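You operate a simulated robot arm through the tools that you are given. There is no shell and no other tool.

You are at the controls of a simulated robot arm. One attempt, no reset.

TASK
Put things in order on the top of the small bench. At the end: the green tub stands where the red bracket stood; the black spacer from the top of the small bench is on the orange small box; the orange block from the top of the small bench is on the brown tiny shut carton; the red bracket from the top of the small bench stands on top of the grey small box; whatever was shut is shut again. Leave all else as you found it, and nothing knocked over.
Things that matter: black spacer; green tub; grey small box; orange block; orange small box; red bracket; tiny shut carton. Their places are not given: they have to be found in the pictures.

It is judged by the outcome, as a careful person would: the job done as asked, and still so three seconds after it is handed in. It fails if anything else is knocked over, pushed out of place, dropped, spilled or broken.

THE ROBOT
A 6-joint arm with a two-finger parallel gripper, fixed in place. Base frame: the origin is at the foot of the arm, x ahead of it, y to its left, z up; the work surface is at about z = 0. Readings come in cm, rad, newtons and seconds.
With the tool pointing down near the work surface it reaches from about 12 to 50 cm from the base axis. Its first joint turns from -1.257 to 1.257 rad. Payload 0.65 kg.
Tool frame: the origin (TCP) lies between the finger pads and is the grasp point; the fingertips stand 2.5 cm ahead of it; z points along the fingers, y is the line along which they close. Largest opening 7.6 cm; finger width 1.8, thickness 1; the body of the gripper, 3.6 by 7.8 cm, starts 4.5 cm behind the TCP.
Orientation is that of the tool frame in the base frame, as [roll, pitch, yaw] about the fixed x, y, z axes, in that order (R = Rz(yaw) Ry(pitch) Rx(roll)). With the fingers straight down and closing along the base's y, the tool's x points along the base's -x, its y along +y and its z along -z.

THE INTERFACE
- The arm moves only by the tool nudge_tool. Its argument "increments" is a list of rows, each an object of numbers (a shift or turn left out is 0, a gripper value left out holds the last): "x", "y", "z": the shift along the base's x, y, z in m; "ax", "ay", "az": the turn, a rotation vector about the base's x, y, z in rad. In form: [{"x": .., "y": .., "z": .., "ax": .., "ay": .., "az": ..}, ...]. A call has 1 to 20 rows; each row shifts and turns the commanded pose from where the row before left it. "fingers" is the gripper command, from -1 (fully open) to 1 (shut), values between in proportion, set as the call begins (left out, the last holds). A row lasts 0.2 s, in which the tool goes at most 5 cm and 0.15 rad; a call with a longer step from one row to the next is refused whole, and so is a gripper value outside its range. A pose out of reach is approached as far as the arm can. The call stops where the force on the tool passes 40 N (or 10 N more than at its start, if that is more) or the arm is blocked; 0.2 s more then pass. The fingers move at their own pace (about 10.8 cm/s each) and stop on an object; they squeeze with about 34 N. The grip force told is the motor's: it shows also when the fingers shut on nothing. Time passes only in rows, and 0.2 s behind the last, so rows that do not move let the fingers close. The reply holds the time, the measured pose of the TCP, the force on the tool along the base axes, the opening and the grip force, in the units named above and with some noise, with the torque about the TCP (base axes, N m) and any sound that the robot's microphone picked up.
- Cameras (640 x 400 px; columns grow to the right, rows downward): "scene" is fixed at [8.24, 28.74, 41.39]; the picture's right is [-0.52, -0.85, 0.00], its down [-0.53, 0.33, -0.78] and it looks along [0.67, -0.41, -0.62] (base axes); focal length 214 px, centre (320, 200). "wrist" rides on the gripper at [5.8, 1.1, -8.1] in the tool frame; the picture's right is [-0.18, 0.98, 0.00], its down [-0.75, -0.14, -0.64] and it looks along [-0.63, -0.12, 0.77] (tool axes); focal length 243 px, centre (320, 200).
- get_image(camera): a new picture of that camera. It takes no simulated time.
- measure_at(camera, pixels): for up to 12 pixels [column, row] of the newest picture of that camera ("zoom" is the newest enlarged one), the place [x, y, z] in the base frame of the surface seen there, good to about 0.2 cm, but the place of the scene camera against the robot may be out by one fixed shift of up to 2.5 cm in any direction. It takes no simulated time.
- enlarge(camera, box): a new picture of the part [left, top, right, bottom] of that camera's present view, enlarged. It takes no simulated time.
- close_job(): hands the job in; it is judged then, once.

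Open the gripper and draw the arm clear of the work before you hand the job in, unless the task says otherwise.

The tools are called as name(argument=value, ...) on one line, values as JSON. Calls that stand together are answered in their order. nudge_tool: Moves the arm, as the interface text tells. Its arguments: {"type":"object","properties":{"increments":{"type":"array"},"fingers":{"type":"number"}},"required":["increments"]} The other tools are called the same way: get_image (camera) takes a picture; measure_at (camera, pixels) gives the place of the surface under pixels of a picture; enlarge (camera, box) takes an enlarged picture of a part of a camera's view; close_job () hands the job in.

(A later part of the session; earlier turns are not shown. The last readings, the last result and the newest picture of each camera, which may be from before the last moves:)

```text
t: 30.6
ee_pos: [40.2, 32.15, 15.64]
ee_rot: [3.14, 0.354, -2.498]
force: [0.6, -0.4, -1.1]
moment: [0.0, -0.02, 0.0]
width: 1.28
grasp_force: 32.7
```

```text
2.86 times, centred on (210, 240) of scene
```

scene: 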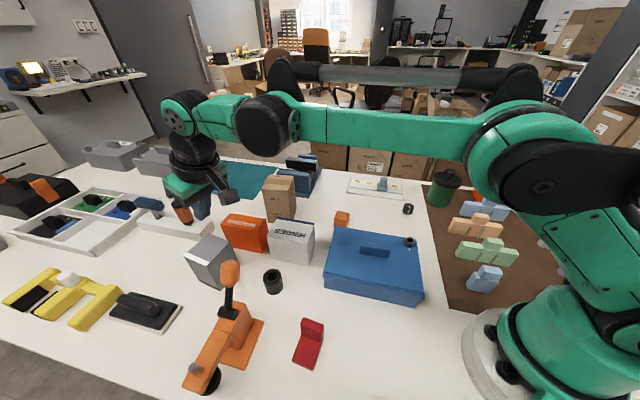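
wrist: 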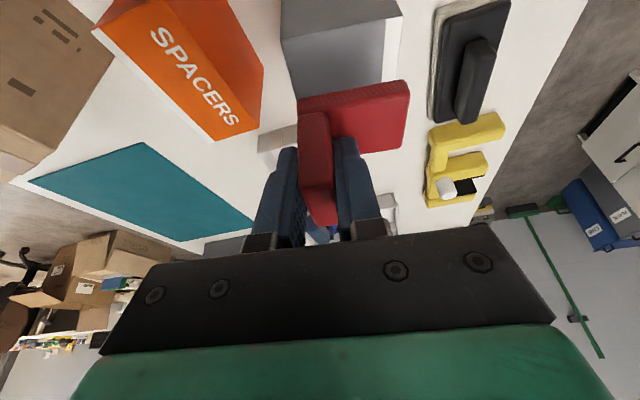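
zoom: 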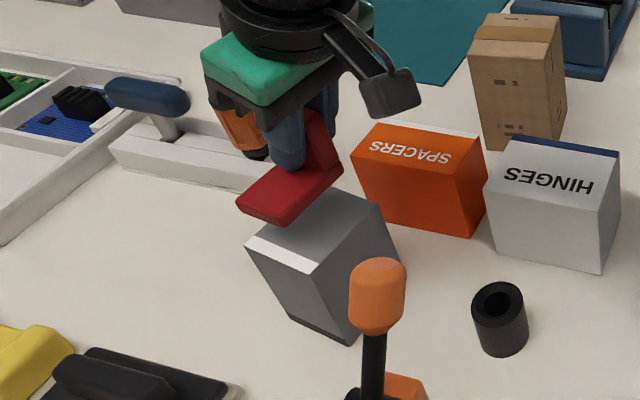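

The bracket hangs over the grey box. I measure its visible corners to confirm the footprint centre is near (39.35,33.7) before I lower it.

measure_at(camera="wrist", pixels=[[303, 102], [404, 84], [408, 90], [403, 146], [395, 147], [303, 116], [328, 112], [318, 220], [336, 218], [290, 80], [380, 75], [395, 30]])

enlarge(camera="wrist", box=[270, 60, 430, 240])

```text
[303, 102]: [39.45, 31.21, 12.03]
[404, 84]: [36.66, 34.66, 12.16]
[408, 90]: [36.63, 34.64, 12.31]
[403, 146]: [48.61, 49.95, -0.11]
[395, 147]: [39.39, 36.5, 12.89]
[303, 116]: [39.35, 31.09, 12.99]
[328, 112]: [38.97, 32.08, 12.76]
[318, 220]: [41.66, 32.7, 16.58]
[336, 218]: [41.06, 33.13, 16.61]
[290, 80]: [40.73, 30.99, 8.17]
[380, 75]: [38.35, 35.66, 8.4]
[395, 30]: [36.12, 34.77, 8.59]
```

```text
2.22 times, centred on (350, 150) of wrist
```

zoom: 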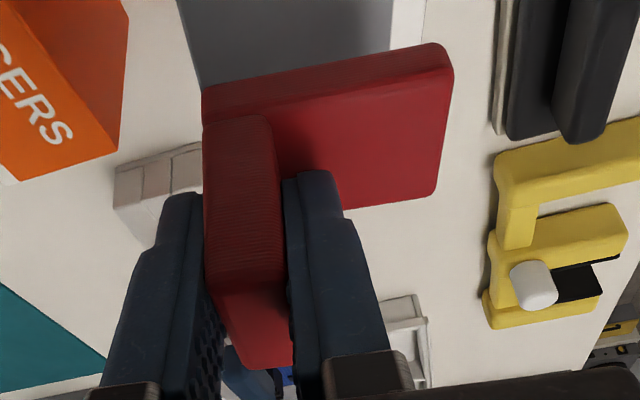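

Footprint centre measures (39.4,33.85), within 0.2 cm of the box centre. I lower slowly towards contact around TCP z 12.7.

nudge_tool(increments=[{"z": -0.003}, {"z": -0.006, "y": -0.001}, {"z": -0.007}, {"z": -0.006}, {"z": -0.003}, {"z": -0.002}, {"x": 0}])

nudge_tool(increments=[{"z": -0.001}, {"z": -0.001}, {"x": 0}])

enlarge(camera="scene", box=[170, 190, 270, 290])

```text
t: 32.2
ee_pos: [40.2, 32.0, 13.0]
ee_rot: [3.14, 0.353, -2.498]
force: [-0.8, -0.1, -0.2]
moment: [-0.01, 0.0, 0.01]
width: 1.27
grasp_force: 32.9
```

```text
t: 33.0
ee_pos: [40.12, 32.03, 12.85]
ee_rot: [3.142, 0.353, -2.498]
force: [0.0, 0.0, -0.9]
moment: [0.0, 0.02, 0.03]
width: 1.3
grasp_force: 33.1
```

```text
4.00 times, centred on (220, 240) of scene
```

zoom: 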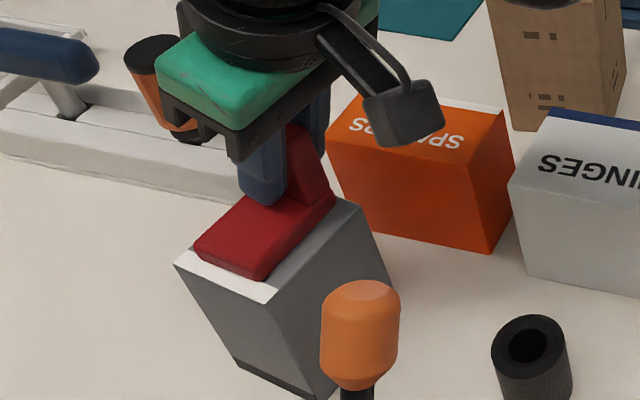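

It's nearly resting. I go down in 1 mm steps and watch the vertical force.

nudge_tool(increments=[{"z": -0.001}, {"x": 0}])

nudge_tool(increments=[{"z": -0.001}, {"x": 0}])

get_image(camera="wrist")

measure_at(camera="wrist", pixels=[[390, 105], [370, 125], [385, 125], [360, 105], [290, 70], [295, 60], [400, 60], [350, 80]])

```text
t: 33.6
ee_pos: [40.09, 31.93, 12.68]
ee_rot: [3.14, 0.353, -2.499]
force: [1.7, -0.3, 6.6]
moment: [0.05, -0.05, -0.01]
width: 1.28
grasp_force: 32.8
```

```text
t: 34.2
ee_pos: [40.0, 32.04, 12.59]
ee_rot: [3.141, 0.355, -2.499]
force: [0.7, -0.9, 28.7]
moment: [0.16, -0.02, -0.02]
width: 1.31
grasp_force: 33.5
```

```text
taken
```

wrist: 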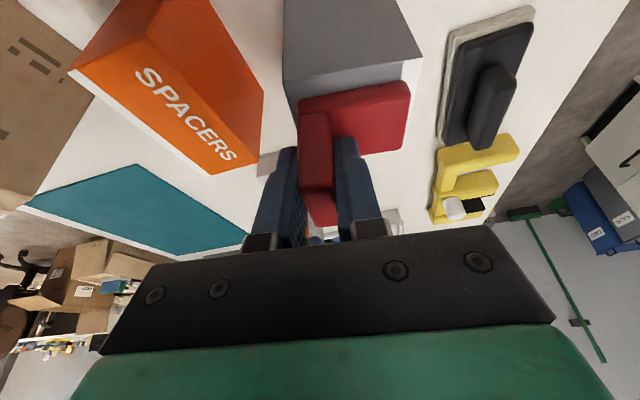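

```text
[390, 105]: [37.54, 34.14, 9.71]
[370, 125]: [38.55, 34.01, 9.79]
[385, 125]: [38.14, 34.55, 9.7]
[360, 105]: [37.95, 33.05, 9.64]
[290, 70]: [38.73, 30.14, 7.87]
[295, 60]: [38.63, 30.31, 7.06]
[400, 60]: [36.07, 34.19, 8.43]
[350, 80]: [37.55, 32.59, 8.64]
```

Contact is confirmed: plate top at 9.7 and the force rising. I ease up 1 mm, open partway, then rise vertically.

nudge_tool(increments=[{"z": 0.001}, {"x": 0}])

nudge_tool(increments=[{"x": 0}, {"x": 0}, {"x": 0}], fingers=0.0)

nudge_tool(increments=[{"z": 0.005}, {"z": 0.01}, {"z": 0.015}, {"z": 0.015}, {"z": 0.005, "x": -0.01, "y": -0.01}, {"x": 0}])

get_image(camera="wrist")

enlarge(camera="scene", box=[170, 190, 270, 290])

```text
t: 34.8
ee_pos: [40.1, 32.05, 12.62]
ee_rot: [3.14, 0.352, -2.498]
force: [-1.0, -2.1, 5.1]
moment: [-0.05, 0.0, -0.02]
width: 1.3
grasp_force: 32.9
```

```text
t: 35.6
ee_pos: [40.16, 32.07, 12.59]
ee_rot: [3.141, 0.352, -2.496]
force: [0.1, 0.8, -0.3]
moment: [-0.01, 0.01, -0.02]
width: 3.8
grasp_force: 0.0
```

```text
t: 37.0
ee_pos: [39.12, 31.02, 17.67]
ee_rot: [-3.141, 0.351, -2.498]
force: [0.7, -0.5, -0.6]
moment: [0.01, -0.03, -0.01]
width: 3.81
grasp_force: 0.1
```

```text
taken
```

wrist: 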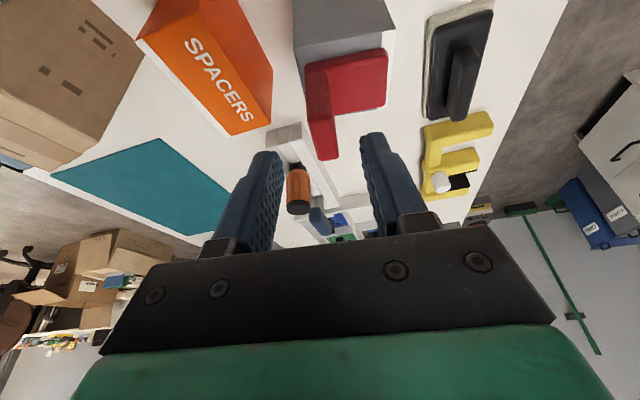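

```text
4.00 times, centred on (220, 240) of scene
```

zoom: 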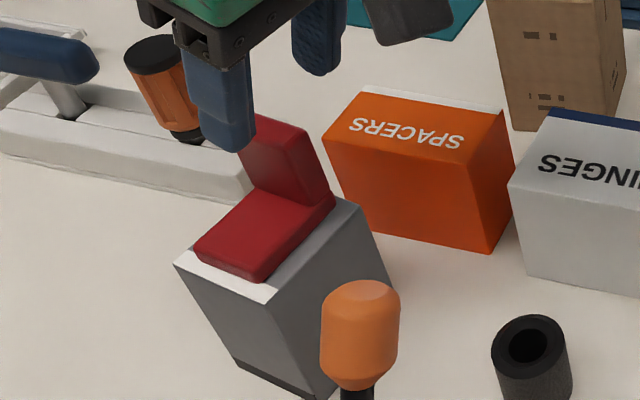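

The bracket stands on the grey box in the (220,240) crop. Next is the spacer: I move in over it, level the tool and turn it so the wrist camera and body stay clear of the clamp handle.

nudge_tool(increments=[{"x": -0.028, "y": -0.017, "z": 0.008}, {"x": -0.028, "y": -0.017, "z": 0.008}, {"x": -0.028, "y": -0.017, "z": 0.008}, {"ax": -0.0706, "ay": 0.0941}, {"ax": -0.0706, "ay": 0.0941}, {"ax": -0.0706, "ay": 0.0941}, {"az": 0.132}, {"az": 0.132}, {"az": 0.132}, {"az": 0.132}, {"az": 0.132}, {"az": 0.13}, {"x": 0}], fingers=-1)

get_image(camera="wrist")

get_image(camera="scene")

```text
t: 39.8
ee_pos: [30.59, 25.84, 20.01]
ee_rot: [3.14, 0.001, -1.705]
force: [0.2, -1.0, -0.5]
moment: [-0.02, 0.01, -0.04]
width: 7.62
grasp_force: 0.1
```

```text
taken
```

wrist: 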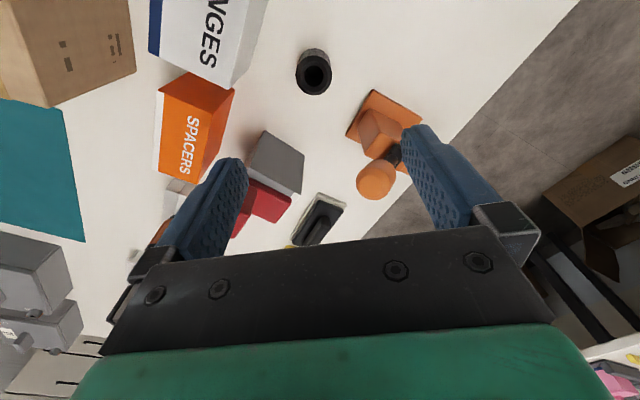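

```text
taken
```

scene: 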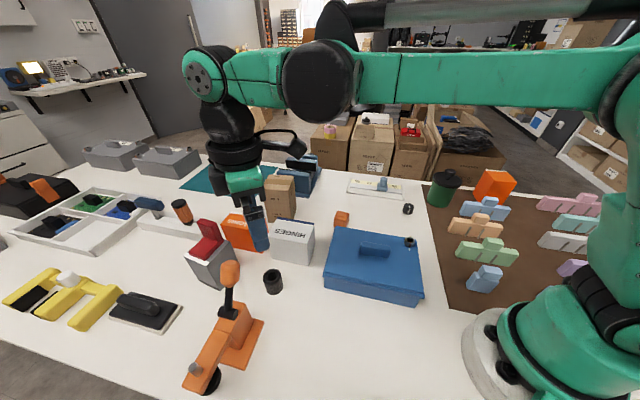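

Spacer appears at (314,72) in the wrist view. I zoom and measure its rim, plus the clamp handle at (377,180).

measure_at(camera="wrist", pixels=[[377, 175], [358, 180], [390, 180], [375, 165], [362, 130], [384, 140]])

enlarge(camera="wrist", box=[280, 40, 350, 104])

```text
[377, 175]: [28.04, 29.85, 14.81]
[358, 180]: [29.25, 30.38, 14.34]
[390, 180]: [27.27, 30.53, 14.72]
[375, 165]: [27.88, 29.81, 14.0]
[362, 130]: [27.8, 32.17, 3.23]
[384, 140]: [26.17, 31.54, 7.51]
```

```text
6.25 times, centred on (315, 72) of wrist
```

zoom: 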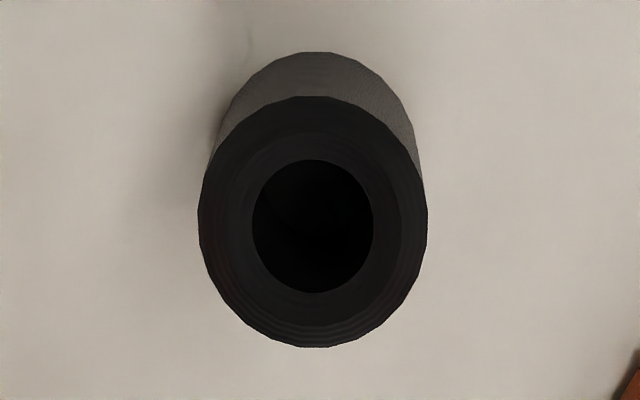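

measure_at(camera="zoom", pixels=[[225, 220], [400, 220], [313, 120], [313, 325], [206, 225], [422, 225], [313, 110], [313, 338], [250, 150], [380, 290]])

```text
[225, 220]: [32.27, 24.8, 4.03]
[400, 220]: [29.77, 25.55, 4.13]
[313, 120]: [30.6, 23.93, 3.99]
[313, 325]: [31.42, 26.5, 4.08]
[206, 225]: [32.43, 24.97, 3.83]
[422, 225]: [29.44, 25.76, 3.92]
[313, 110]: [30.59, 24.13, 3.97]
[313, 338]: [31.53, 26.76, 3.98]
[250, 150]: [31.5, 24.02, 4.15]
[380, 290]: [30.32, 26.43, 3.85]
```

Spacer centre is (31.0,25.37), top 4.05, diameter about 3.1. I descend to z 9 first to check clearance beside the handle.

nudge_tool(increments=[{"x": 0.0041, "y": -0.0047, "z": -0.02}, {"z": -0.03}, {"z": -0.03}, {"z": -0.03}, {"x": 0}])

get_image(camera="wrist")

enlarge(camera="scene", box=[180, 180, 340, 310])

```text
t: 41.0
ee_pos: [31.23, 25.31, 9.09]
ee_rot: [3.14, 0.0, -1.708]
force: [0.4, 0.5, 0.1]
moment: [0.03, 0.03, -0.01]
width: 7.58
grasp_force: 0.0
```

```text
taken
```

wrist: 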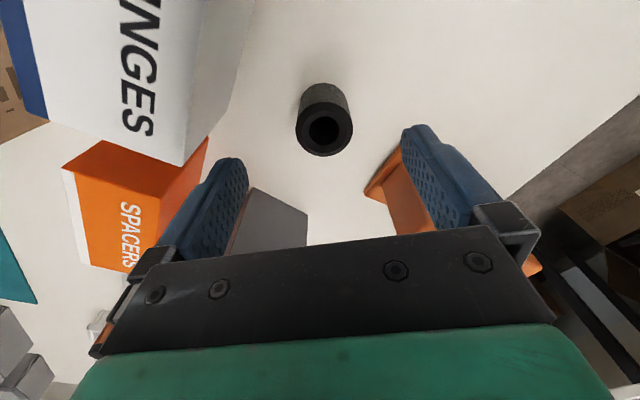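

```text
3.08 times, centred on (260, 245) of scene
```

zoom: 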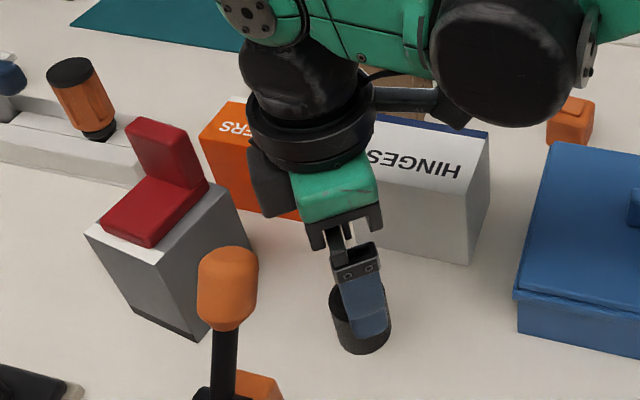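

The fingers straddle the spacer and everything is clear. I grip a little higher (TCP z 3.5) to keep the wrist camera well above the HINGES box.

nudge_tool(increments=[{"z": -0.02, "x": -0.001}, {"z": -0.02}, {"z": -0.0155}, {"x": 0}])

get_image(camera="wrist")

enlarge(camera="scene", box=[180, 180, 340, 310])

```text
t: 42.0
ee_pos: [31.1, 25.42, 3.49]
ee_rot: [3.14, 0.0, -1.71]
force: [0.6, 0.5, -0.5]
moment: [0.01, -0.02, -0.01]
width: 7.6
grasp_force: 0.0
```

```text
taken
```

wrist: 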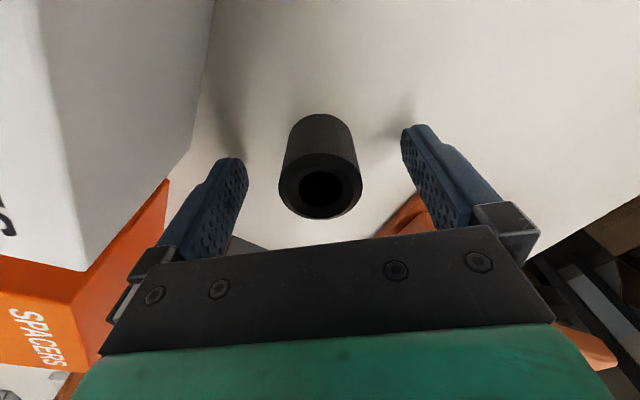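

```text
3.08 times, centred on (260, 245) of scene
```

zoom: 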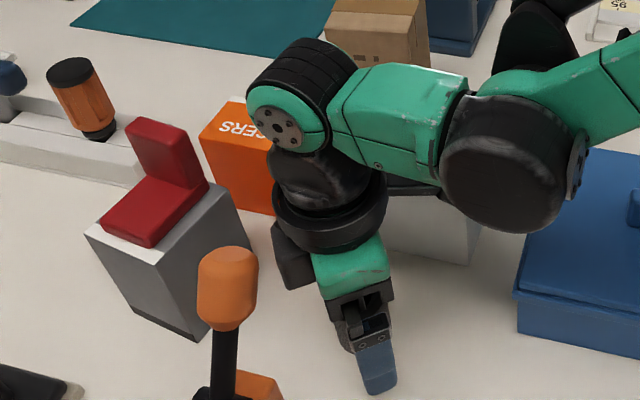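

The spacer is centred between the fingers at (320,165). I close and lift gently.

nudge_tool(increments=[{"x": 0}, {"x": 0}, {"x": 0}, {"x": 0}], fingers=1)

nudge_tool(increments=[{"z": 0.003}, {"z": 0.006}, {"z": 0.01}, {"z": 0.012}, {"z": 0.012}, {"z": 0.012}, {"z": 0.012}, {"z": 0.012}, {"z": 0.012}, {"z": 0.012}, {"z": 0.012}, {"z": 0.012}, {"z": 0.012}, {"z": 0.012}, {"z": 0.008}, {"z": 0.004}, {"x": 0}])

get_image(camera="wrist")

get_image(camera="scene")

```text
t: 43.0
ee_pos: [31.13, 25.46, 3.44]
ee_rot: [3.139, -0.001, -1.708]
force: [0.2, 0.4, -0.8]
moment: [-0.02, 0.01, -0.02]
width: 3.12
grasp_force: 33.9
```

```text
t: 46.6
ee_pos: [31.04, 25.56, 19.77]
ee_rot: [3.139, 0.0, -1.707]
force: [0.4, 0.0, -1.1]
moment: [-0.01, 0.02, 0.02]
width: 3.13
grasp_force: 34.2
```

```text
taken
```

wrist: 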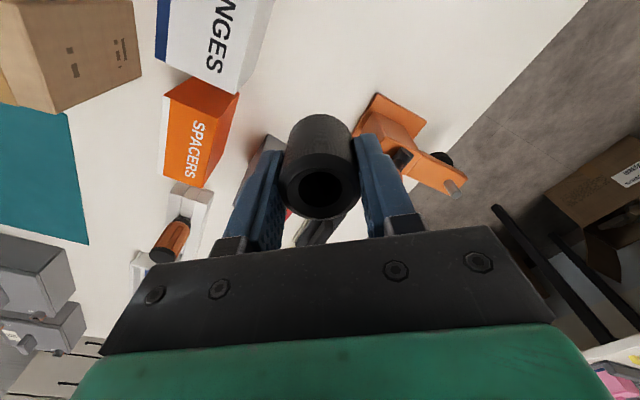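

```text
taken
```

scene: 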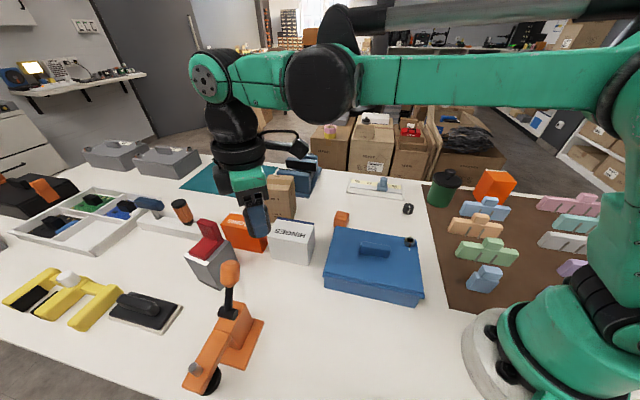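

Spacer is held (3.13). I carry it slowly along an arc at z≈20 towards the plain orange box at about (23.8,-38.2).

nudge_tool(increments=[{"x": 0.001, "y": -0.005, "az": -0.03}, {"x": 0.003, "y": -0.01, "az": -0.05}, {"x": 0.004, "y": -0.016, "az": -0.055}, {"x": 0.005, "y": -0.02, "az": -0.055}, {"x": 0.005, "y": -0.02, "az": -0.055}, {"x": 0.005, "y": -0.02, "az": -0.055}, {"x": 0.005, "y": -0.02, "az": -0.055}, {"x": 0.005, "y": -0.02, "az": -0.055}, {"x": 0.004, "y": -0.02, "az": -0.055}, {"x": 0.003, "y": -0.02, "az": -0.055}, {"x": 0.002, "y": -0.02, "az": -0.055}, {"x": 0.001, "y": -0.02, "az": -0.055}, {"y": -0.02, "az": -0.055}, {"x": 0, "y": -0.02, "az": -0.055}, {"x": -0.001, "y": -0.02, "az": -0.055}, {"x": -0.002, "y": -0.02, "az": -0.055}, {"x": -0.003, "y": -0.02, "az": -0.055}, {"x": -0.004, "y": -0.02, "az": -0.055}, {"x": -0.005, "y": -0.02, "az": -0.055}, {"x": -0.005, "y": -0.02, "az": -0.055}])

get_image(camera="wrist")

```text
t: 50.8
ee_pos: [33.4, -11.7, 19.92]
ee_rot: [3.14, -0.001, -2.778]
force: [-0.6, 0.8, 0.7]
moment: [0.04, -0.04, 0.01]
width: 3.1
grasp_force: 33.9
```

```text
taken
```

wrist: 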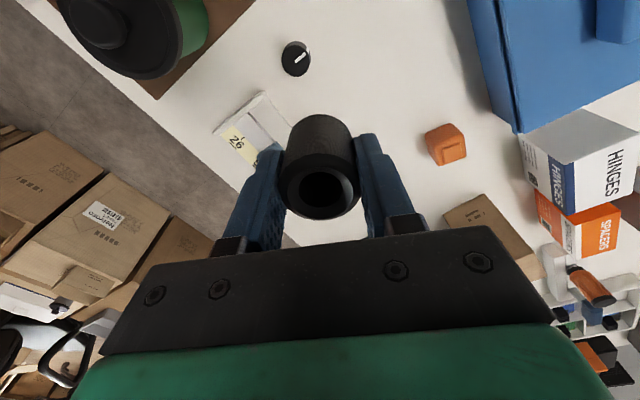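

nudge_tool(increments=[{"x": -0.0021, "y": -0.0057, "az": -0.03}, {"x": -0.0041, "y": -0.0114, "az": -0.05}, {"x": -0.0062, "y": -0.0171, "az": -0.055}, {"x": -0.0069, "y": -0.019, "az": -0.055}, {"x": -0.0069, "y": -0.019, "az": -0.055}, {"x": -0.0069, "y": -0.019, "az": -0.055}, {"x": -0.0069, "y": -0.019, "az": -0.055}, {"x": -0.0069, "y": -0.019, "az": -0.055}, {"x": -0.0069, "y": -0.019, "az": -0.055}, {"x": -0.0069, "y": -0.019, "az": -0.055}, {"x": -0.0069, "y": -0.019, "az": -0.055}, {"x": -0.0069, "y": -0.019, "az": -0.055}, {"x": -0.0069, "y": -0.019, "az": -0.055}, {"x": -0.0062, "y": -0.0171, "az": -0.055}, {"x": -0.0041, "y": -0.0114, "az": -0.04}, {"x": -0.0021, "y": -0.0057, "az": -0.02}, {"x": 0}])

get_image(camera="wrist")

get_image(camera="scene")

```text
t: 54.4
ee_pos: [23.87, -37.56, 19.73]
ee_rot: [3.14, 0.003, 2.705]
force: [0.3, 0.2, 0.0]
moment: [0.01, 0.02, 0.0]
width: 3.13
grasp_force: 34.0
```

```text
taken
```

wrist: 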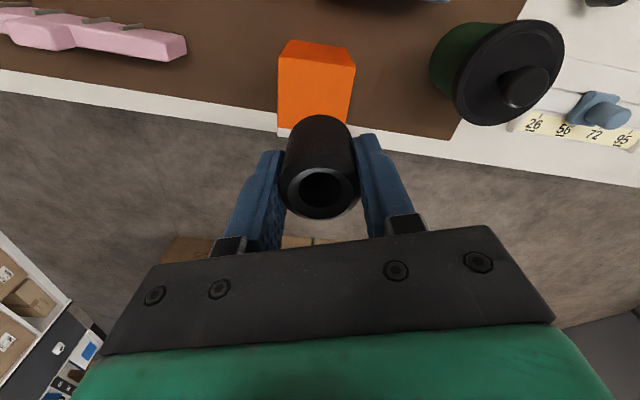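

```text
taken
```

scene: 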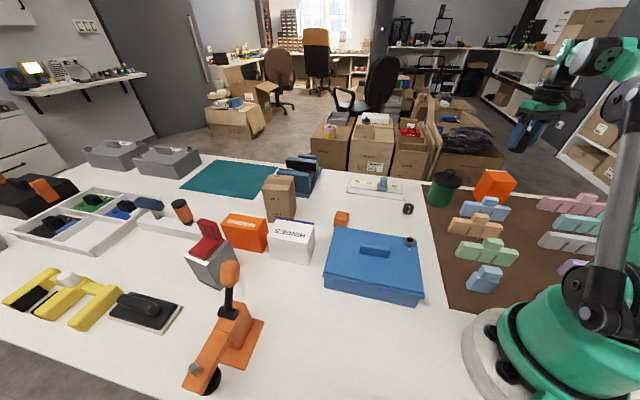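

The plain orange box is at (316,85) in the wrist view. I zoom and measure its top corners to position the spacer precisely.

enlarge(camera="wrist", box=[260, 25, 380, 145])

measure_at(camera="wrist", pixels=[[281, 59], [353, 67], [279, 128], [347, 110], [288, 42], [350, 50], [315, 90], [280, 100]])

```text
3.33 times, centred on (320, 85) of wrist
```

zoom: 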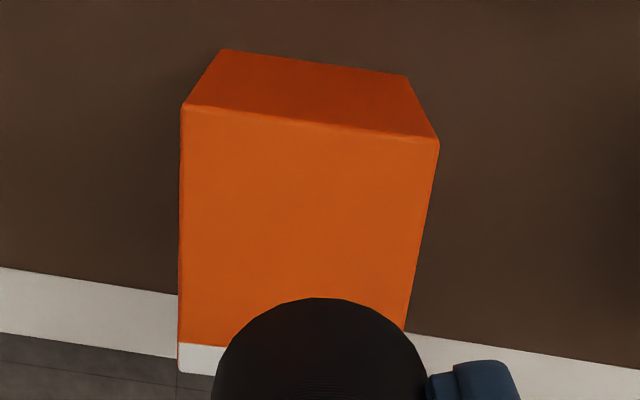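

```text
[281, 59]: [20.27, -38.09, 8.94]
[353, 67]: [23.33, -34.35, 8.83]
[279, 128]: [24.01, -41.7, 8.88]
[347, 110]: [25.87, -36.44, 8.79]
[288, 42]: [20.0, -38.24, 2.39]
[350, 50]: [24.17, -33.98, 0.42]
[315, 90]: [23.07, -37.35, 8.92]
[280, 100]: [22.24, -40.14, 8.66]
```

Box top centre is (23.77,-38.15), height 8.9. I centre and lower slowly to just above contact (expected at TCP z≈12.35).

nudge_tool(increments=[{"x": -0.001, "y": -0.006, "z": -0.003}, {"z": -0.006}, {"z": -0.01}, {"z": -0.01}, {"z": -0.01}, {"z": -0.01}, {"z": -0.008}, {"z": -0.005}, {"z": -0.004}, {"z": -0.002}, {"x": 0}])

get_image(camera="wrist")

enlarge(camera="scene", box=[420, 130, 560, 230])

```text
t: 56.8
ee_pos: [23.78, -38.16, 12.8]
ee_rot: [3.141, -0.001, 2.708]
force: [-0.3, 0.4, -0.4]
moment: [0.02, 0.01, 0.01]
width: 3.12
grasp_force: 34.7
```

```text
taken
```

wrist: 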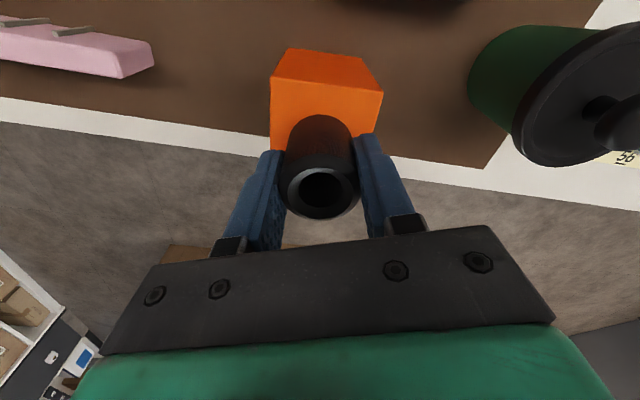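

```text
4.00 times, centred on (490, 180) of scene
```

zoom: 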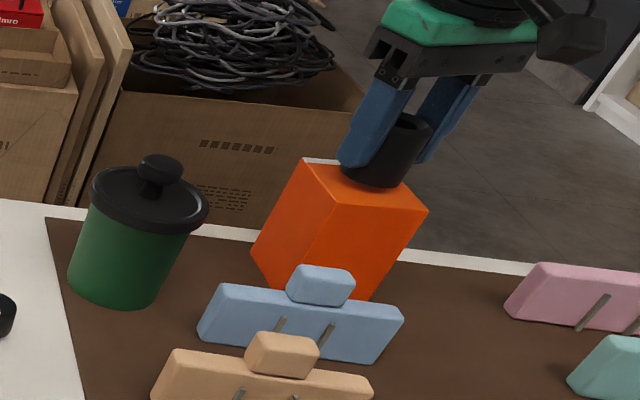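

The spacer is just above the box top. I lower it in small steps until the force shows contact.

nudge_tool(increments=[{"z": -0.002}, {"z": -0.001}, {"x": 0}])

nudge_tool(increments=[{"z": -0.001}, {"x": 0}])

```text
t: 57.6
ee_pos: [23.85, -38.22, 12.52]
ee_rot: [3.139, -0.001, 2.707]
force: [0.2, 1.2, -0.7]
moment: [0.03, -0.05, -0.01]
width: 3.11
grasp_force: 34.5
```

```text
t: 58.2
ee_pos: [23.86, -38.2, 12.54]
ee_rot: [3.14, 0.001, 2.707]
force: [0.2, -0.3, -0.4]
moment: [-0.01, 0.02, -0.02]
width: 3.14
grasp_force: 33.6
```

nudge_tool(increments=[{"z": -0.001}, {"x": 0}])

nudge_tool(increments=[{"z": -0.0005}, {"x": 0}])

```text
t: 58.8
ee_pos: [23.95, -38.19, 12.47]
ee_rot: [3.14, -0.002, 2.706]
force: [-1.0, 1.0, -0.8]
moment: [0.01, 0.02, -0.06]
width: 3.14
grasp_force: 33.7
```

```text
t: 59.4
ee_pos: [23.82, -38.14, 12.29]
ee_rot: [3.141, 0.001, 2.706]
force: [0.4, -0.1, 0.2]
moment: [0.01, -0.01, 0.0]
width: 3.11
grasp_force: 34.3
```

No contact yet, so I continue in half-millimetre to one-millimetre steps.

nudge_tool(increments=[{"z": -0.0007}, {"x": 0}])

nudge_tool(increments=[{"z": -0.0007}, {"x": 0}])

```text
t: 60.0
ee_pos: [23.85, -38.18, 12.41]
ee_rot: [3.14, 0.0, 2.707]
force: [-0.4, 1.2, 0.0]
moment: [-0.02, 0.0, 0.03]
width: 3.13
grasp_force: 34.3
```

```text
t: 60.6
ee_pos: [23.91, -38.2, 12.31]
ee_rot: [3.14, 0.0, 2.709]
force: [0.7, -0.1, -0.4]
moment: [0.02, 0.01, 0.01]
width: 3.13
grasp_force: 34.5
```

nudge_tool(increments=[{"z": -0.0008}, {"x": 0}])

nudge_tool(increments=[{"z": -0.0007}, {"x": 0}])

enlarge(camera="scene", box=[465, 140, 535, 200])

```text
t: 61.2
ee_pos: [23.81, -38.04, 12.21]
ee_rot: [3.139, 0.0, 2.707]
force: [0.3, -0.2, 19.1]
moment: [-0.01, 0.06, 0.01]
width: 3.14
grasp_force: 33.8
```

```text
t: 61.8
ee_pos: [23.87, -38.0, 12.04]
ee_rot: [-3.141, -0.001, 2.704]
force: [-3.0, -1.3, 29.6]
moment: [-0.05, 0.13, 0.03]
width: 3.11
grasp_force: 34.3
```

```text
6.67 times, centred on (500, 170) of scene
```

zoom: 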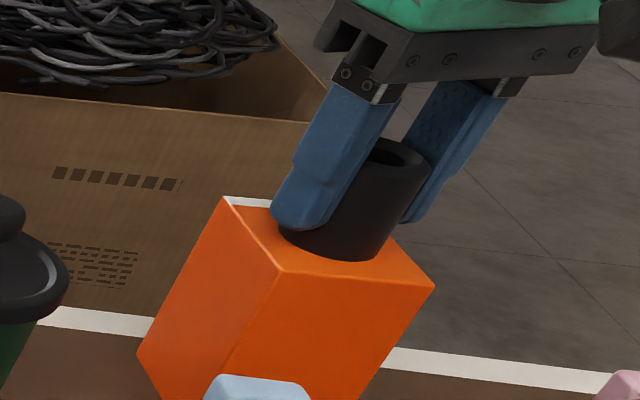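

In contact. I ease the pressure, open the fingers, and rise.

nudge_tool(increments=[{"z": 0.0013}, {"x": 0}])

nudge_tool(increments=[{"x": 0}, {"x": 0}, {"x": 0}], fingers=-0.6)

nudge_tool(increments=[{"z": 0.005}, {"z": 0.01}, {"z": 0.02}, {"z": 0.02}, {"z": 0.02}, {"x": 0}])

enlarge(camera="scene", box=[420, 130, 560, 230])

get_image(camera="wrist")

```text
t: 62.4
ee_pos: [23.85, -37.94, 12.16]
ee_rot: [3.139, 0.0, 2.707]
force: [1.5, -0.3, 1.9]
moment: [0.03, -0.02, -0.01]
width: 3.12
grasp_force: 34.1
```

```text
t: 63.2
ee_pos: [23.88, -38.05, 12.19]
ee_rot: [3.14, 0.0, 2.707]
force: [-0.2, 0.1, 0.1]
moment: [-0.02, -0.02, -0.02]
width: 6.07
grasp_force: 0.1
```

```text
t: 64.6
ee_pos: [23.91, -38.29, 19.62]
ee_rot: [3.14, 0.0, 2.707]
force: [0.2, 0.6, -0.7]
moment: [0.04, 0.02, -0.01]
width: 6.1
grasp_force: 0.1
```

```text
4.00 times, centred on (490, 180) of scene
```

zoom: 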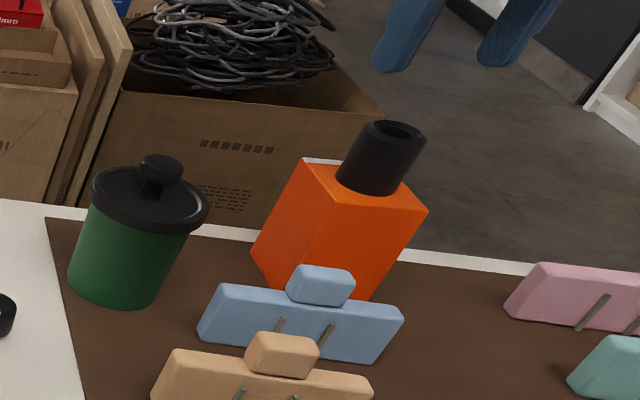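

```text
taken
```

wrist: 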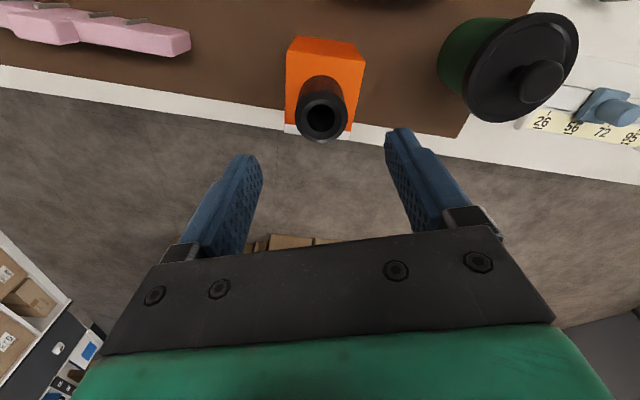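

The spacer stands on the plain orange box. Next is the tub: I bring the wrist camera around for a side look to learn its body, lid and knob sizes.

nudge_tool(increments=[{"x": -0.007, "y": 0.035, "z": 0.002}, {"x": -0.007, "y": 0.035, "az": -0.06}, {"x": -0.007, "y": 0.035, "z": -0.002, "az": -0.06}, {"x": -0.007, "y": 0.035, "z": -0.02, "az": -0.06}, {"x": 0, "y": 0.035, "z": -0.025, "az": -0.06}, {"x": 0, "y": 0.035, "z": -0.03}, {"x": 0}], fingers=-1)

get_image(camera="wrist")

measure_at(camera="scene", pixels=[[430, 185], [447, 190], [440, 200], [470, 225], [487, 205], [490, 196]])

```text
t: 66.2
ee_pos: [20.78, -16.84, 12.28]
ee_rot: [3.139, 0.001, 2.466]
force: [0.0, 0.0, -1.0]
moment: [0.0, -0.03, 0.05]
width: 7.6
grasp_force: 0.2
```

```text
taken
```

wrist: 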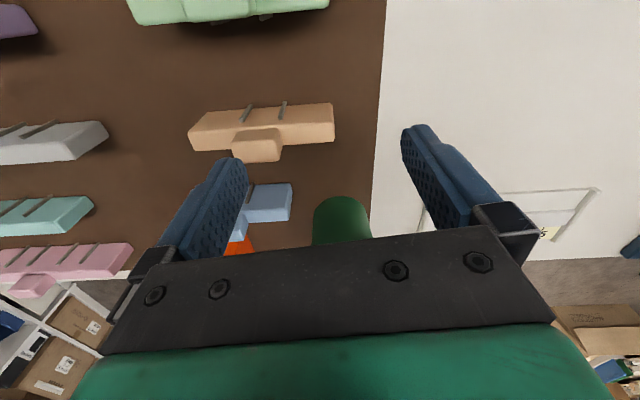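

```text
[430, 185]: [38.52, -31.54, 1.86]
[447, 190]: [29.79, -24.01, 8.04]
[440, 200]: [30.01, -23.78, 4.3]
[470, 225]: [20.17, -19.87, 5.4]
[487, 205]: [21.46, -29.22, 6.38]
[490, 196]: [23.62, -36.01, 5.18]
```

The gripper hides the tub here, so I tilt the tool outward by 0.6 rad to look at it more from the side.

nudge_tool(increments=[{"ax": -0.075, "ay": -0.0938}, {"ax": -0.075, "ay": -0.0938}, {"ax": -0.075, "ay": -0.0938}, {"ax": -0.075, "ay": -0.0938}, {"ax": -0.075, "ay": -0.0938}, {"x": 0}])

get_image(camera="wrist")

```text
t: 67.6
ee_pos: [21.08, -17.08, 12.38]
ee_rot: [3.139, 0.6, 2.466]
force: [-0.3, 0.0, -0.9]
moment: [0.0, 0.03, 0.0]
width: 7.58
grasp_force: 0.0
```

```text
taken
```

wrist: 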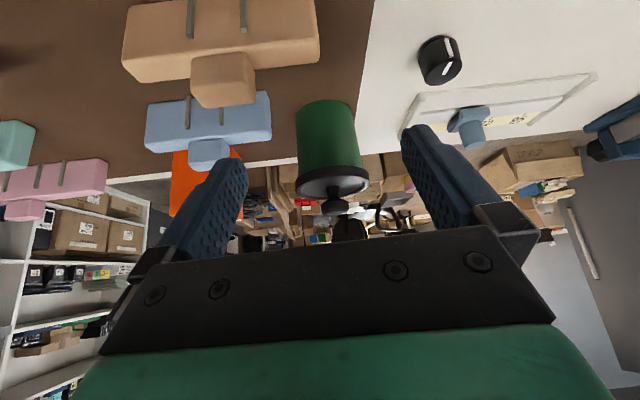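

Now the tub shows at (330,150), upside down in this view, with the lid at (332,182) and the knob at (335,205). I zoom and measure.

enlarge(camera="wrist", box=[270, 85, 400, 225])

measure_at(camera="zoom", pixels=[[226, 120], [228, 250], [312, 250], [395, 250], [312, 120], [312, 60], [312, 272], [312, 300], [225, 285], [432, 265], [330, 345], [345, 360]])

```text
2.86 times, centred on (335, 155) of wrist
```

zoom: 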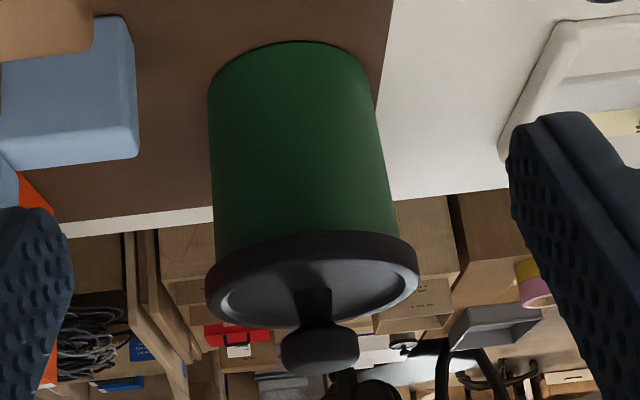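

```text
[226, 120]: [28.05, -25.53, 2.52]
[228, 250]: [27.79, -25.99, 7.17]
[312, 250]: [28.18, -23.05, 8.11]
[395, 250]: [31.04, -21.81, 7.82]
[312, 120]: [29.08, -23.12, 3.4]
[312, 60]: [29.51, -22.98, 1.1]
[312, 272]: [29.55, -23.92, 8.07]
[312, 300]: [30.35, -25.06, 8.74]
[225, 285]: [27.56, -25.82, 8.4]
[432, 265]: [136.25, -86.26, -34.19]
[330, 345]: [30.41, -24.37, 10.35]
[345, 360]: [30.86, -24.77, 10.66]
```

The lid overhangs the body by about 0.35 cm, so gripping straight down would catch the lid rim. I'd rather hold the body from the side below the lid, with the tool flipped so its camera is on top. First I level out, rise, and test turning the tool by 180°.

nudge_tool(increments=[{"ax": 0.075, "ay": 0.0938, "z": 0.02}, {"ax": 0.075, "ay": 0.0938, "z": 0.02}, {"ax": 0.075, "ay": 0.0938, "z": 0.02}, {"ax": 0.075, "ay": 0.0938, "z": 0.02}, {"ax": 0.075, "ay": 0.0938, "z": 0.02}, {"x": 0.02, "y": -0.015}, {"x": 0.02, "y": -0.015}, {"x": 0.02, "y": -0.015}, {"x": 0}])

get_image(camera="wrist")

```text
t: 69.6
ee_pos: [27.02, -21.62, 22.32]
ee_rot: [3.138, -0.003, 2.467]
force: [-0.9, 0.3, 0.5]
moment: [0.01, 0.02, 0.0]
width: 7.58
grasp_force: 0.0
```

```text
taken
```

wrist: 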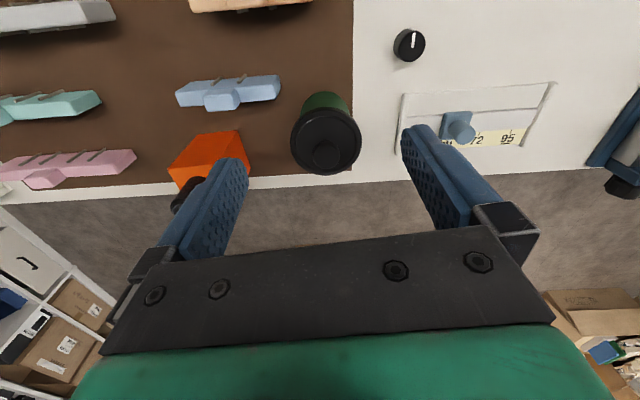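

The tub is seen from above at (326,140). I zoom and measure the lid rim all round.

enlarge(camera="wrist", box=[280, 85, 375, 180])

measure_at(camera="zoom", pixels=[[85, 240], [345, 225], [215, 115], [150, 340], [215, 360], [225, 55], [130, 150], [310, 130], [190, 250], [205, 290], [300, 320], [200, 200]])

```text
4.21 times, centred on (328, 132) of wrist
```

zoom: 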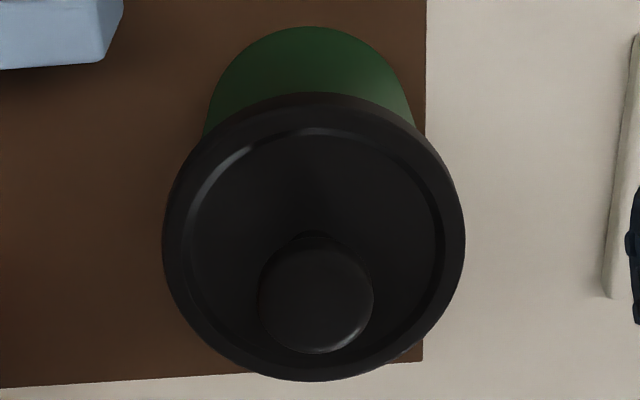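

```text
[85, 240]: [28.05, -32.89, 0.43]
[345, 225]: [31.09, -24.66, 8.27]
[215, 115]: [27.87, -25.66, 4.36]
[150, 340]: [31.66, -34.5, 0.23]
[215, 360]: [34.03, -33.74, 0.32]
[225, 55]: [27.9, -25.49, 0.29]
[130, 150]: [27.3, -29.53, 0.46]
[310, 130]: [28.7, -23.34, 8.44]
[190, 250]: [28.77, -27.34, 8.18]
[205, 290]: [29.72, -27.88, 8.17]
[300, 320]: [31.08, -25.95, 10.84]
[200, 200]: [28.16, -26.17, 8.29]
```

measure_at(camera="zoom", pixels=[[170, 236], [458, 236], [315, 102], [315, 372], [215, 140], [415, 140], [215, 340], [415, 335], [316, 325], [265, 300], [368, 300], [316, 340]])

```text
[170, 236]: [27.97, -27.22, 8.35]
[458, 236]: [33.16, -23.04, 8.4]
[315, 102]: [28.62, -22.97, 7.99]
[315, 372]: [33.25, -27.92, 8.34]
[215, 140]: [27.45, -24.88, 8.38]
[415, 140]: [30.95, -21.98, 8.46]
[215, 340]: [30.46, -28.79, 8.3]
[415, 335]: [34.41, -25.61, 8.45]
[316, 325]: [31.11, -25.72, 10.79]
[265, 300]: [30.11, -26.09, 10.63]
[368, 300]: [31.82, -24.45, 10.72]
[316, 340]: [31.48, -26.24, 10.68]
```

Lid centre is (30.8,-25.3), radius about 3.45, top 8.4; body radius about 2.8; the mat is about 0.3 high. Now I test the half turn up here, well above everything.

nudge_tool(increments=[{"az": 0.145}, {"az": 0.145}, {"az": 0.145}, {"az": 0.145}, {"az": 0.145}, {"az": 0.145}, {"az": 0.145}, {"az": 0.145}, {"az": 0.145}, {"az": 0.145}, {"x": 0}])

```text
t: 72.0
ee_pos: [27.11, -21.6, 22.23]
ee_rot: [3.14, -0.002, -2.364]
force: [0.5, -0.3, 0.0]
moment: [-0.03, 0.01, 0.0]
width: 7.58
grasp_force: 0.1
```

nudge_tool(increments=[{"az": 0.145}, {"az": 0.145}, {"az": 0.145}, {"az": 0.145}, {"az": 0.145}, {"az": 0.145}, {"az": 0.145}, {"az": 0.145}, {"az": 0.145}, {"az": 0.145}, {"az": 0.145}, {"az": 0.097}, {"x": 0}])

get_image(camera="scene")

get_image(camera="wrist")

```text
t: 74.8
ee_pos: [29.4, -18.13, 22.19]
ee_rot: [3.138, -0.002, -0.681]
force: [-0.1, 0.0, -0.9]
moment: [0.0, -0.01, 0.01]
width: 7.6
grasp_force: 0.1
out of reach, approached as far as the arm can: row 11, 12
```

```text
taken
```

scene: 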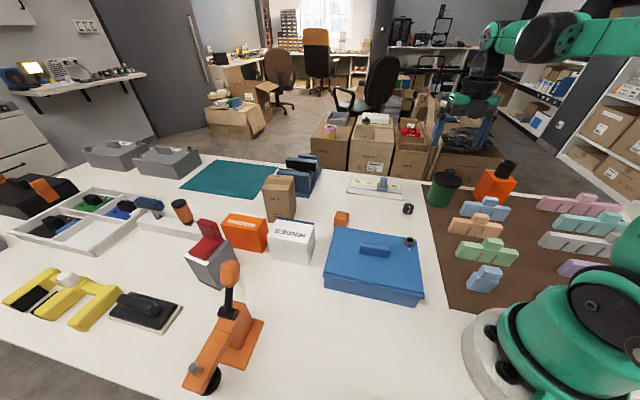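

```text
taken
```

wrist: 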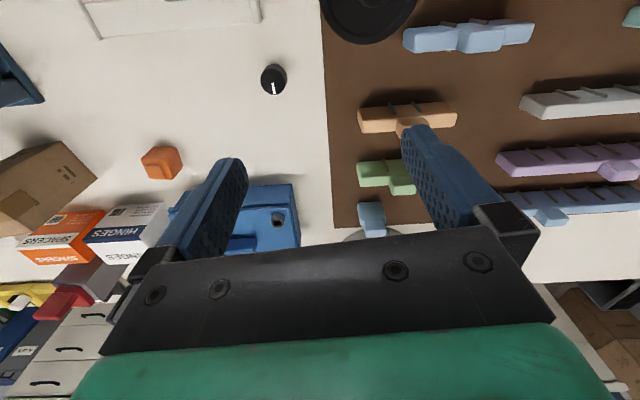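

The turn stops near 173° from neutral, so a full flip isn't comfortable. Instead I plan a side grasp in the normal orientation, tilted about 0.9 rad, which puts the wrist camera low behind the gripper. I check that the table there, around (25.8,-15.3), is free.

measure_at(camera="wrist", pixels=[[360, 118], [452, 110], [273, 80], [410, 130], [330, 110], [300, 130], [327, 40], [250, 20], [290, 190], [362, 175], [420, 40]])

enlarge(camera="scene", box=[400, 160, 540, 260])

```text
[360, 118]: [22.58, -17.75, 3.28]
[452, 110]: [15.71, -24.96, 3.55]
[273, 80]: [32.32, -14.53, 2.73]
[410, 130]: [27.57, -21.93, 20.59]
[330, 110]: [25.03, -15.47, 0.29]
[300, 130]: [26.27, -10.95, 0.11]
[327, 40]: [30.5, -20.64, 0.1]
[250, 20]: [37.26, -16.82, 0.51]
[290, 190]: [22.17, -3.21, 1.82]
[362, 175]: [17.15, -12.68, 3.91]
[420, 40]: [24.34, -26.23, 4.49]
```

```text
4.00 times, centred on (470, 210) of scene
```

zoom: 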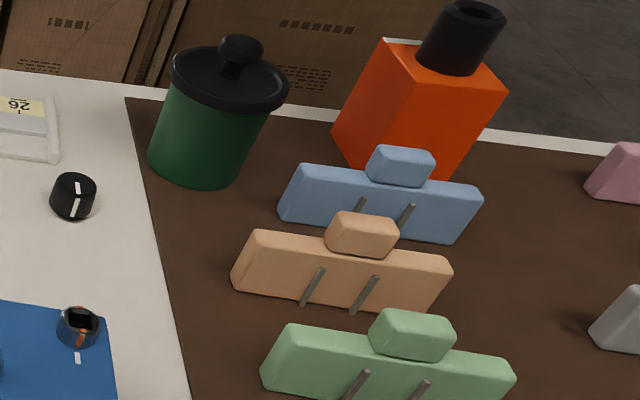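

measure_at(camera="zoom", pixels=[[283, 200], [302, 168], [290, 215], [375, 155], [475, 190], [236, 275], [255, 235], [73, 180], [73, 205], [55, 150], [20, 155], [128, 100]])

```text
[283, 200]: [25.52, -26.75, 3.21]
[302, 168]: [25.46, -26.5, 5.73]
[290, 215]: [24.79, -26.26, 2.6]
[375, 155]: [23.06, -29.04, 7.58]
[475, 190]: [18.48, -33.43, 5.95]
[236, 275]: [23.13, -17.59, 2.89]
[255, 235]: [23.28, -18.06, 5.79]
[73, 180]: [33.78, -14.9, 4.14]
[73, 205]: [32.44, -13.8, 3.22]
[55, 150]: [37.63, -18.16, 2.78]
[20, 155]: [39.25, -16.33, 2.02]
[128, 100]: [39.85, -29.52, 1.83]
```

The corridor is free: tan block end at about (22.3,-17.4), dial at about (32.4,-14.2). I turn the tool back to yaw ≈1.99 (fingers to point along azimuth -66°) while still high.

nudge_tool(increments=[{"az": -0.145}, {"az": -0.145}, {"az": -0.145}, {"az": -0.145}, {"az": -0.145}, {"az": -0.145}, {"az": -0.145}, {"az": -0.145}, {"az": -0.145}, {"az": -0.145}, {"az": -0.145}, {"az": -0.145}, {"az": -0.145}, {"az": -0.145}, {"az": -0.145}, {"az": -0.145}, {"az": -0.145}, {"az": -0.145}, {"az": -0.145}, {"az": -0.145}], fingers=-0.79)

nudge_tool(increments=[{"az": -0.145, "x": -0.004, "y": 0.002, "z": -0.005}, {"az": -0.145, "x": -0.004, "y": 0.002, "z": -0.005}, {"az": -0.145, "x": -0.004, "y": 0.002, "z": -0.005}, {"az": -0.145, "x": -0.004, "y": 0.002, "z": -0.005}, {"az": -0.132, "x": -0.0074, "y": 0.004, "z": -0.005}, {"x": 0}])

```text
t: 79.0
ee_pos: [29.37, -18.18, 22.39]
ee_rot: [3.141, 0.001, 2.705]
force: [0.8, -0.3, 0.6]
moment: [-0.02, 0.0, 0.0]
width: 6.81
grasp_force: 0.1
```

```text
t: 80.4
ee_pos: [27.09, -16.89, 19.87]
ee_rot: [3.141, 0.001, 1.995]
force: [1.0, 0.7, -0.3]
moment: [-0.01, -0.01, 0.01]
width: 6.81
grasp_force: 0.0
```

Now I tilt 0.9 rad outward while coming down to the approach start at z≈10.4.

nudge_tool(increments=[{"ax": -0.1175, "ay": -0.0523, "z": -0.0135}, {"ax": -0.1175, "ay": -0.0523, "z": -0.0135}, {"ax": -0.1175, "ay": -0.0523, "z": -0.0135}, {"ax": -0.1175, "ay": -0.0523, "z": -0.0135}, {"ax": -0.1175, "ay": -0.0523, "z": -0.0135}, {"ax": -0.1175, "ay": -0.0523, "z": -0.0135}, {"ax": -0.1175, "ay": -0.0523, "z": -0.0135}, {"x": 0}])

get_image(camera="wrist")

get_image(camera="scene")

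```text
t: 82.2
ee_pos: [27.12, -16.91, 10.39]
ee_rot: [-3.137, 0.902, 2.0]
force: [0.1, 0.6, -0.7]
moment: [0.04, 0.0, -0.02]
width: 6.79
grasp_force: 0.0
```

```text
taken
```

wrist: 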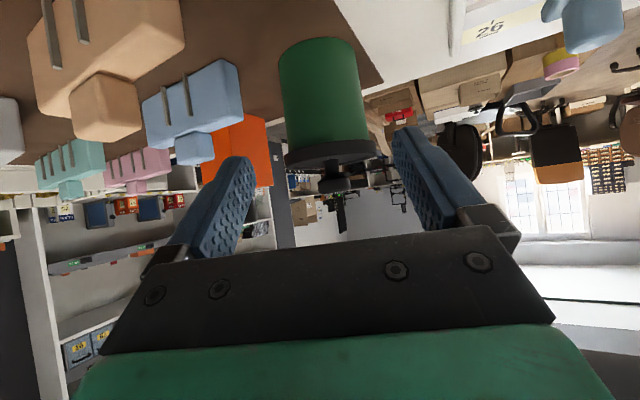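

```text
taken
```

scene: 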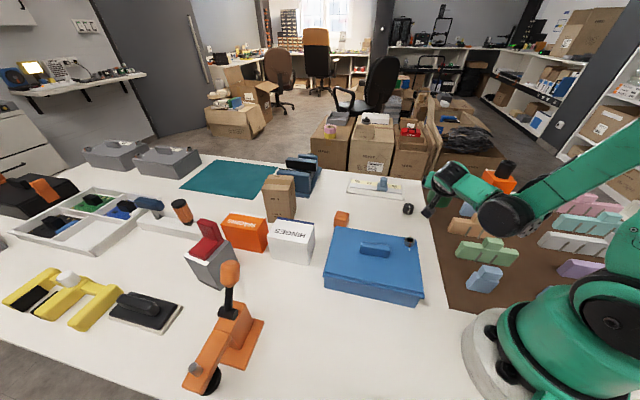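

Alignment looks good: the approach axis should meet the tub at about column 320 and its body spans 281–363 at row 103. I verify distances before I slide in.

measure_at(camera="wrist", pixels=[[322, 103], [286, 103], [358, 103], [322, 60], [322, 135], [330, 150], [335, 158], [292, 152], [370, 148], [240, 90], [236, 125], [322, 42]])

enlarge(camera="wrist", box=[220, 20, 420, 200])

```text
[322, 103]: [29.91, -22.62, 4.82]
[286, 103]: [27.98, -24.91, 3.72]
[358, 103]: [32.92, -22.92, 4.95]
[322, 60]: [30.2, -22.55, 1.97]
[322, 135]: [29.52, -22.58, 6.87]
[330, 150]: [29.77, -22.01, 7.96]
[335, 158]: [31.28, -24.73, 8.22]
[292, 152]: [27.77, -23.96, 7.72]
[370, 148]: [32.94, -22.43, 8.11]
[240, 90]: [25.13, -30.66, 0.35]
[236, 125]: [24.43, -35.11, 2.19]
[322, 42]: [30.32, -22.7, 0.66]
```

```text
2.22 times, centred on (320, 110) of wrist
```

zoom: 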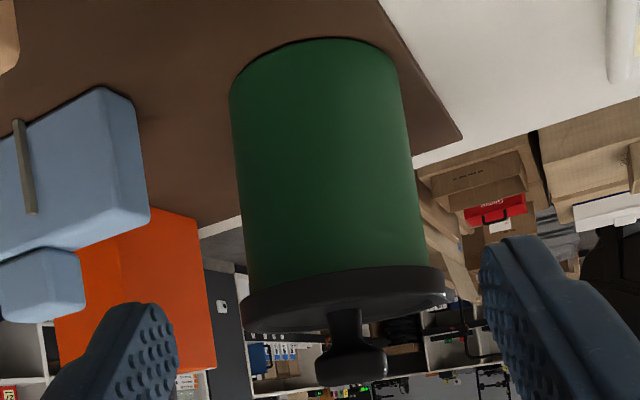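

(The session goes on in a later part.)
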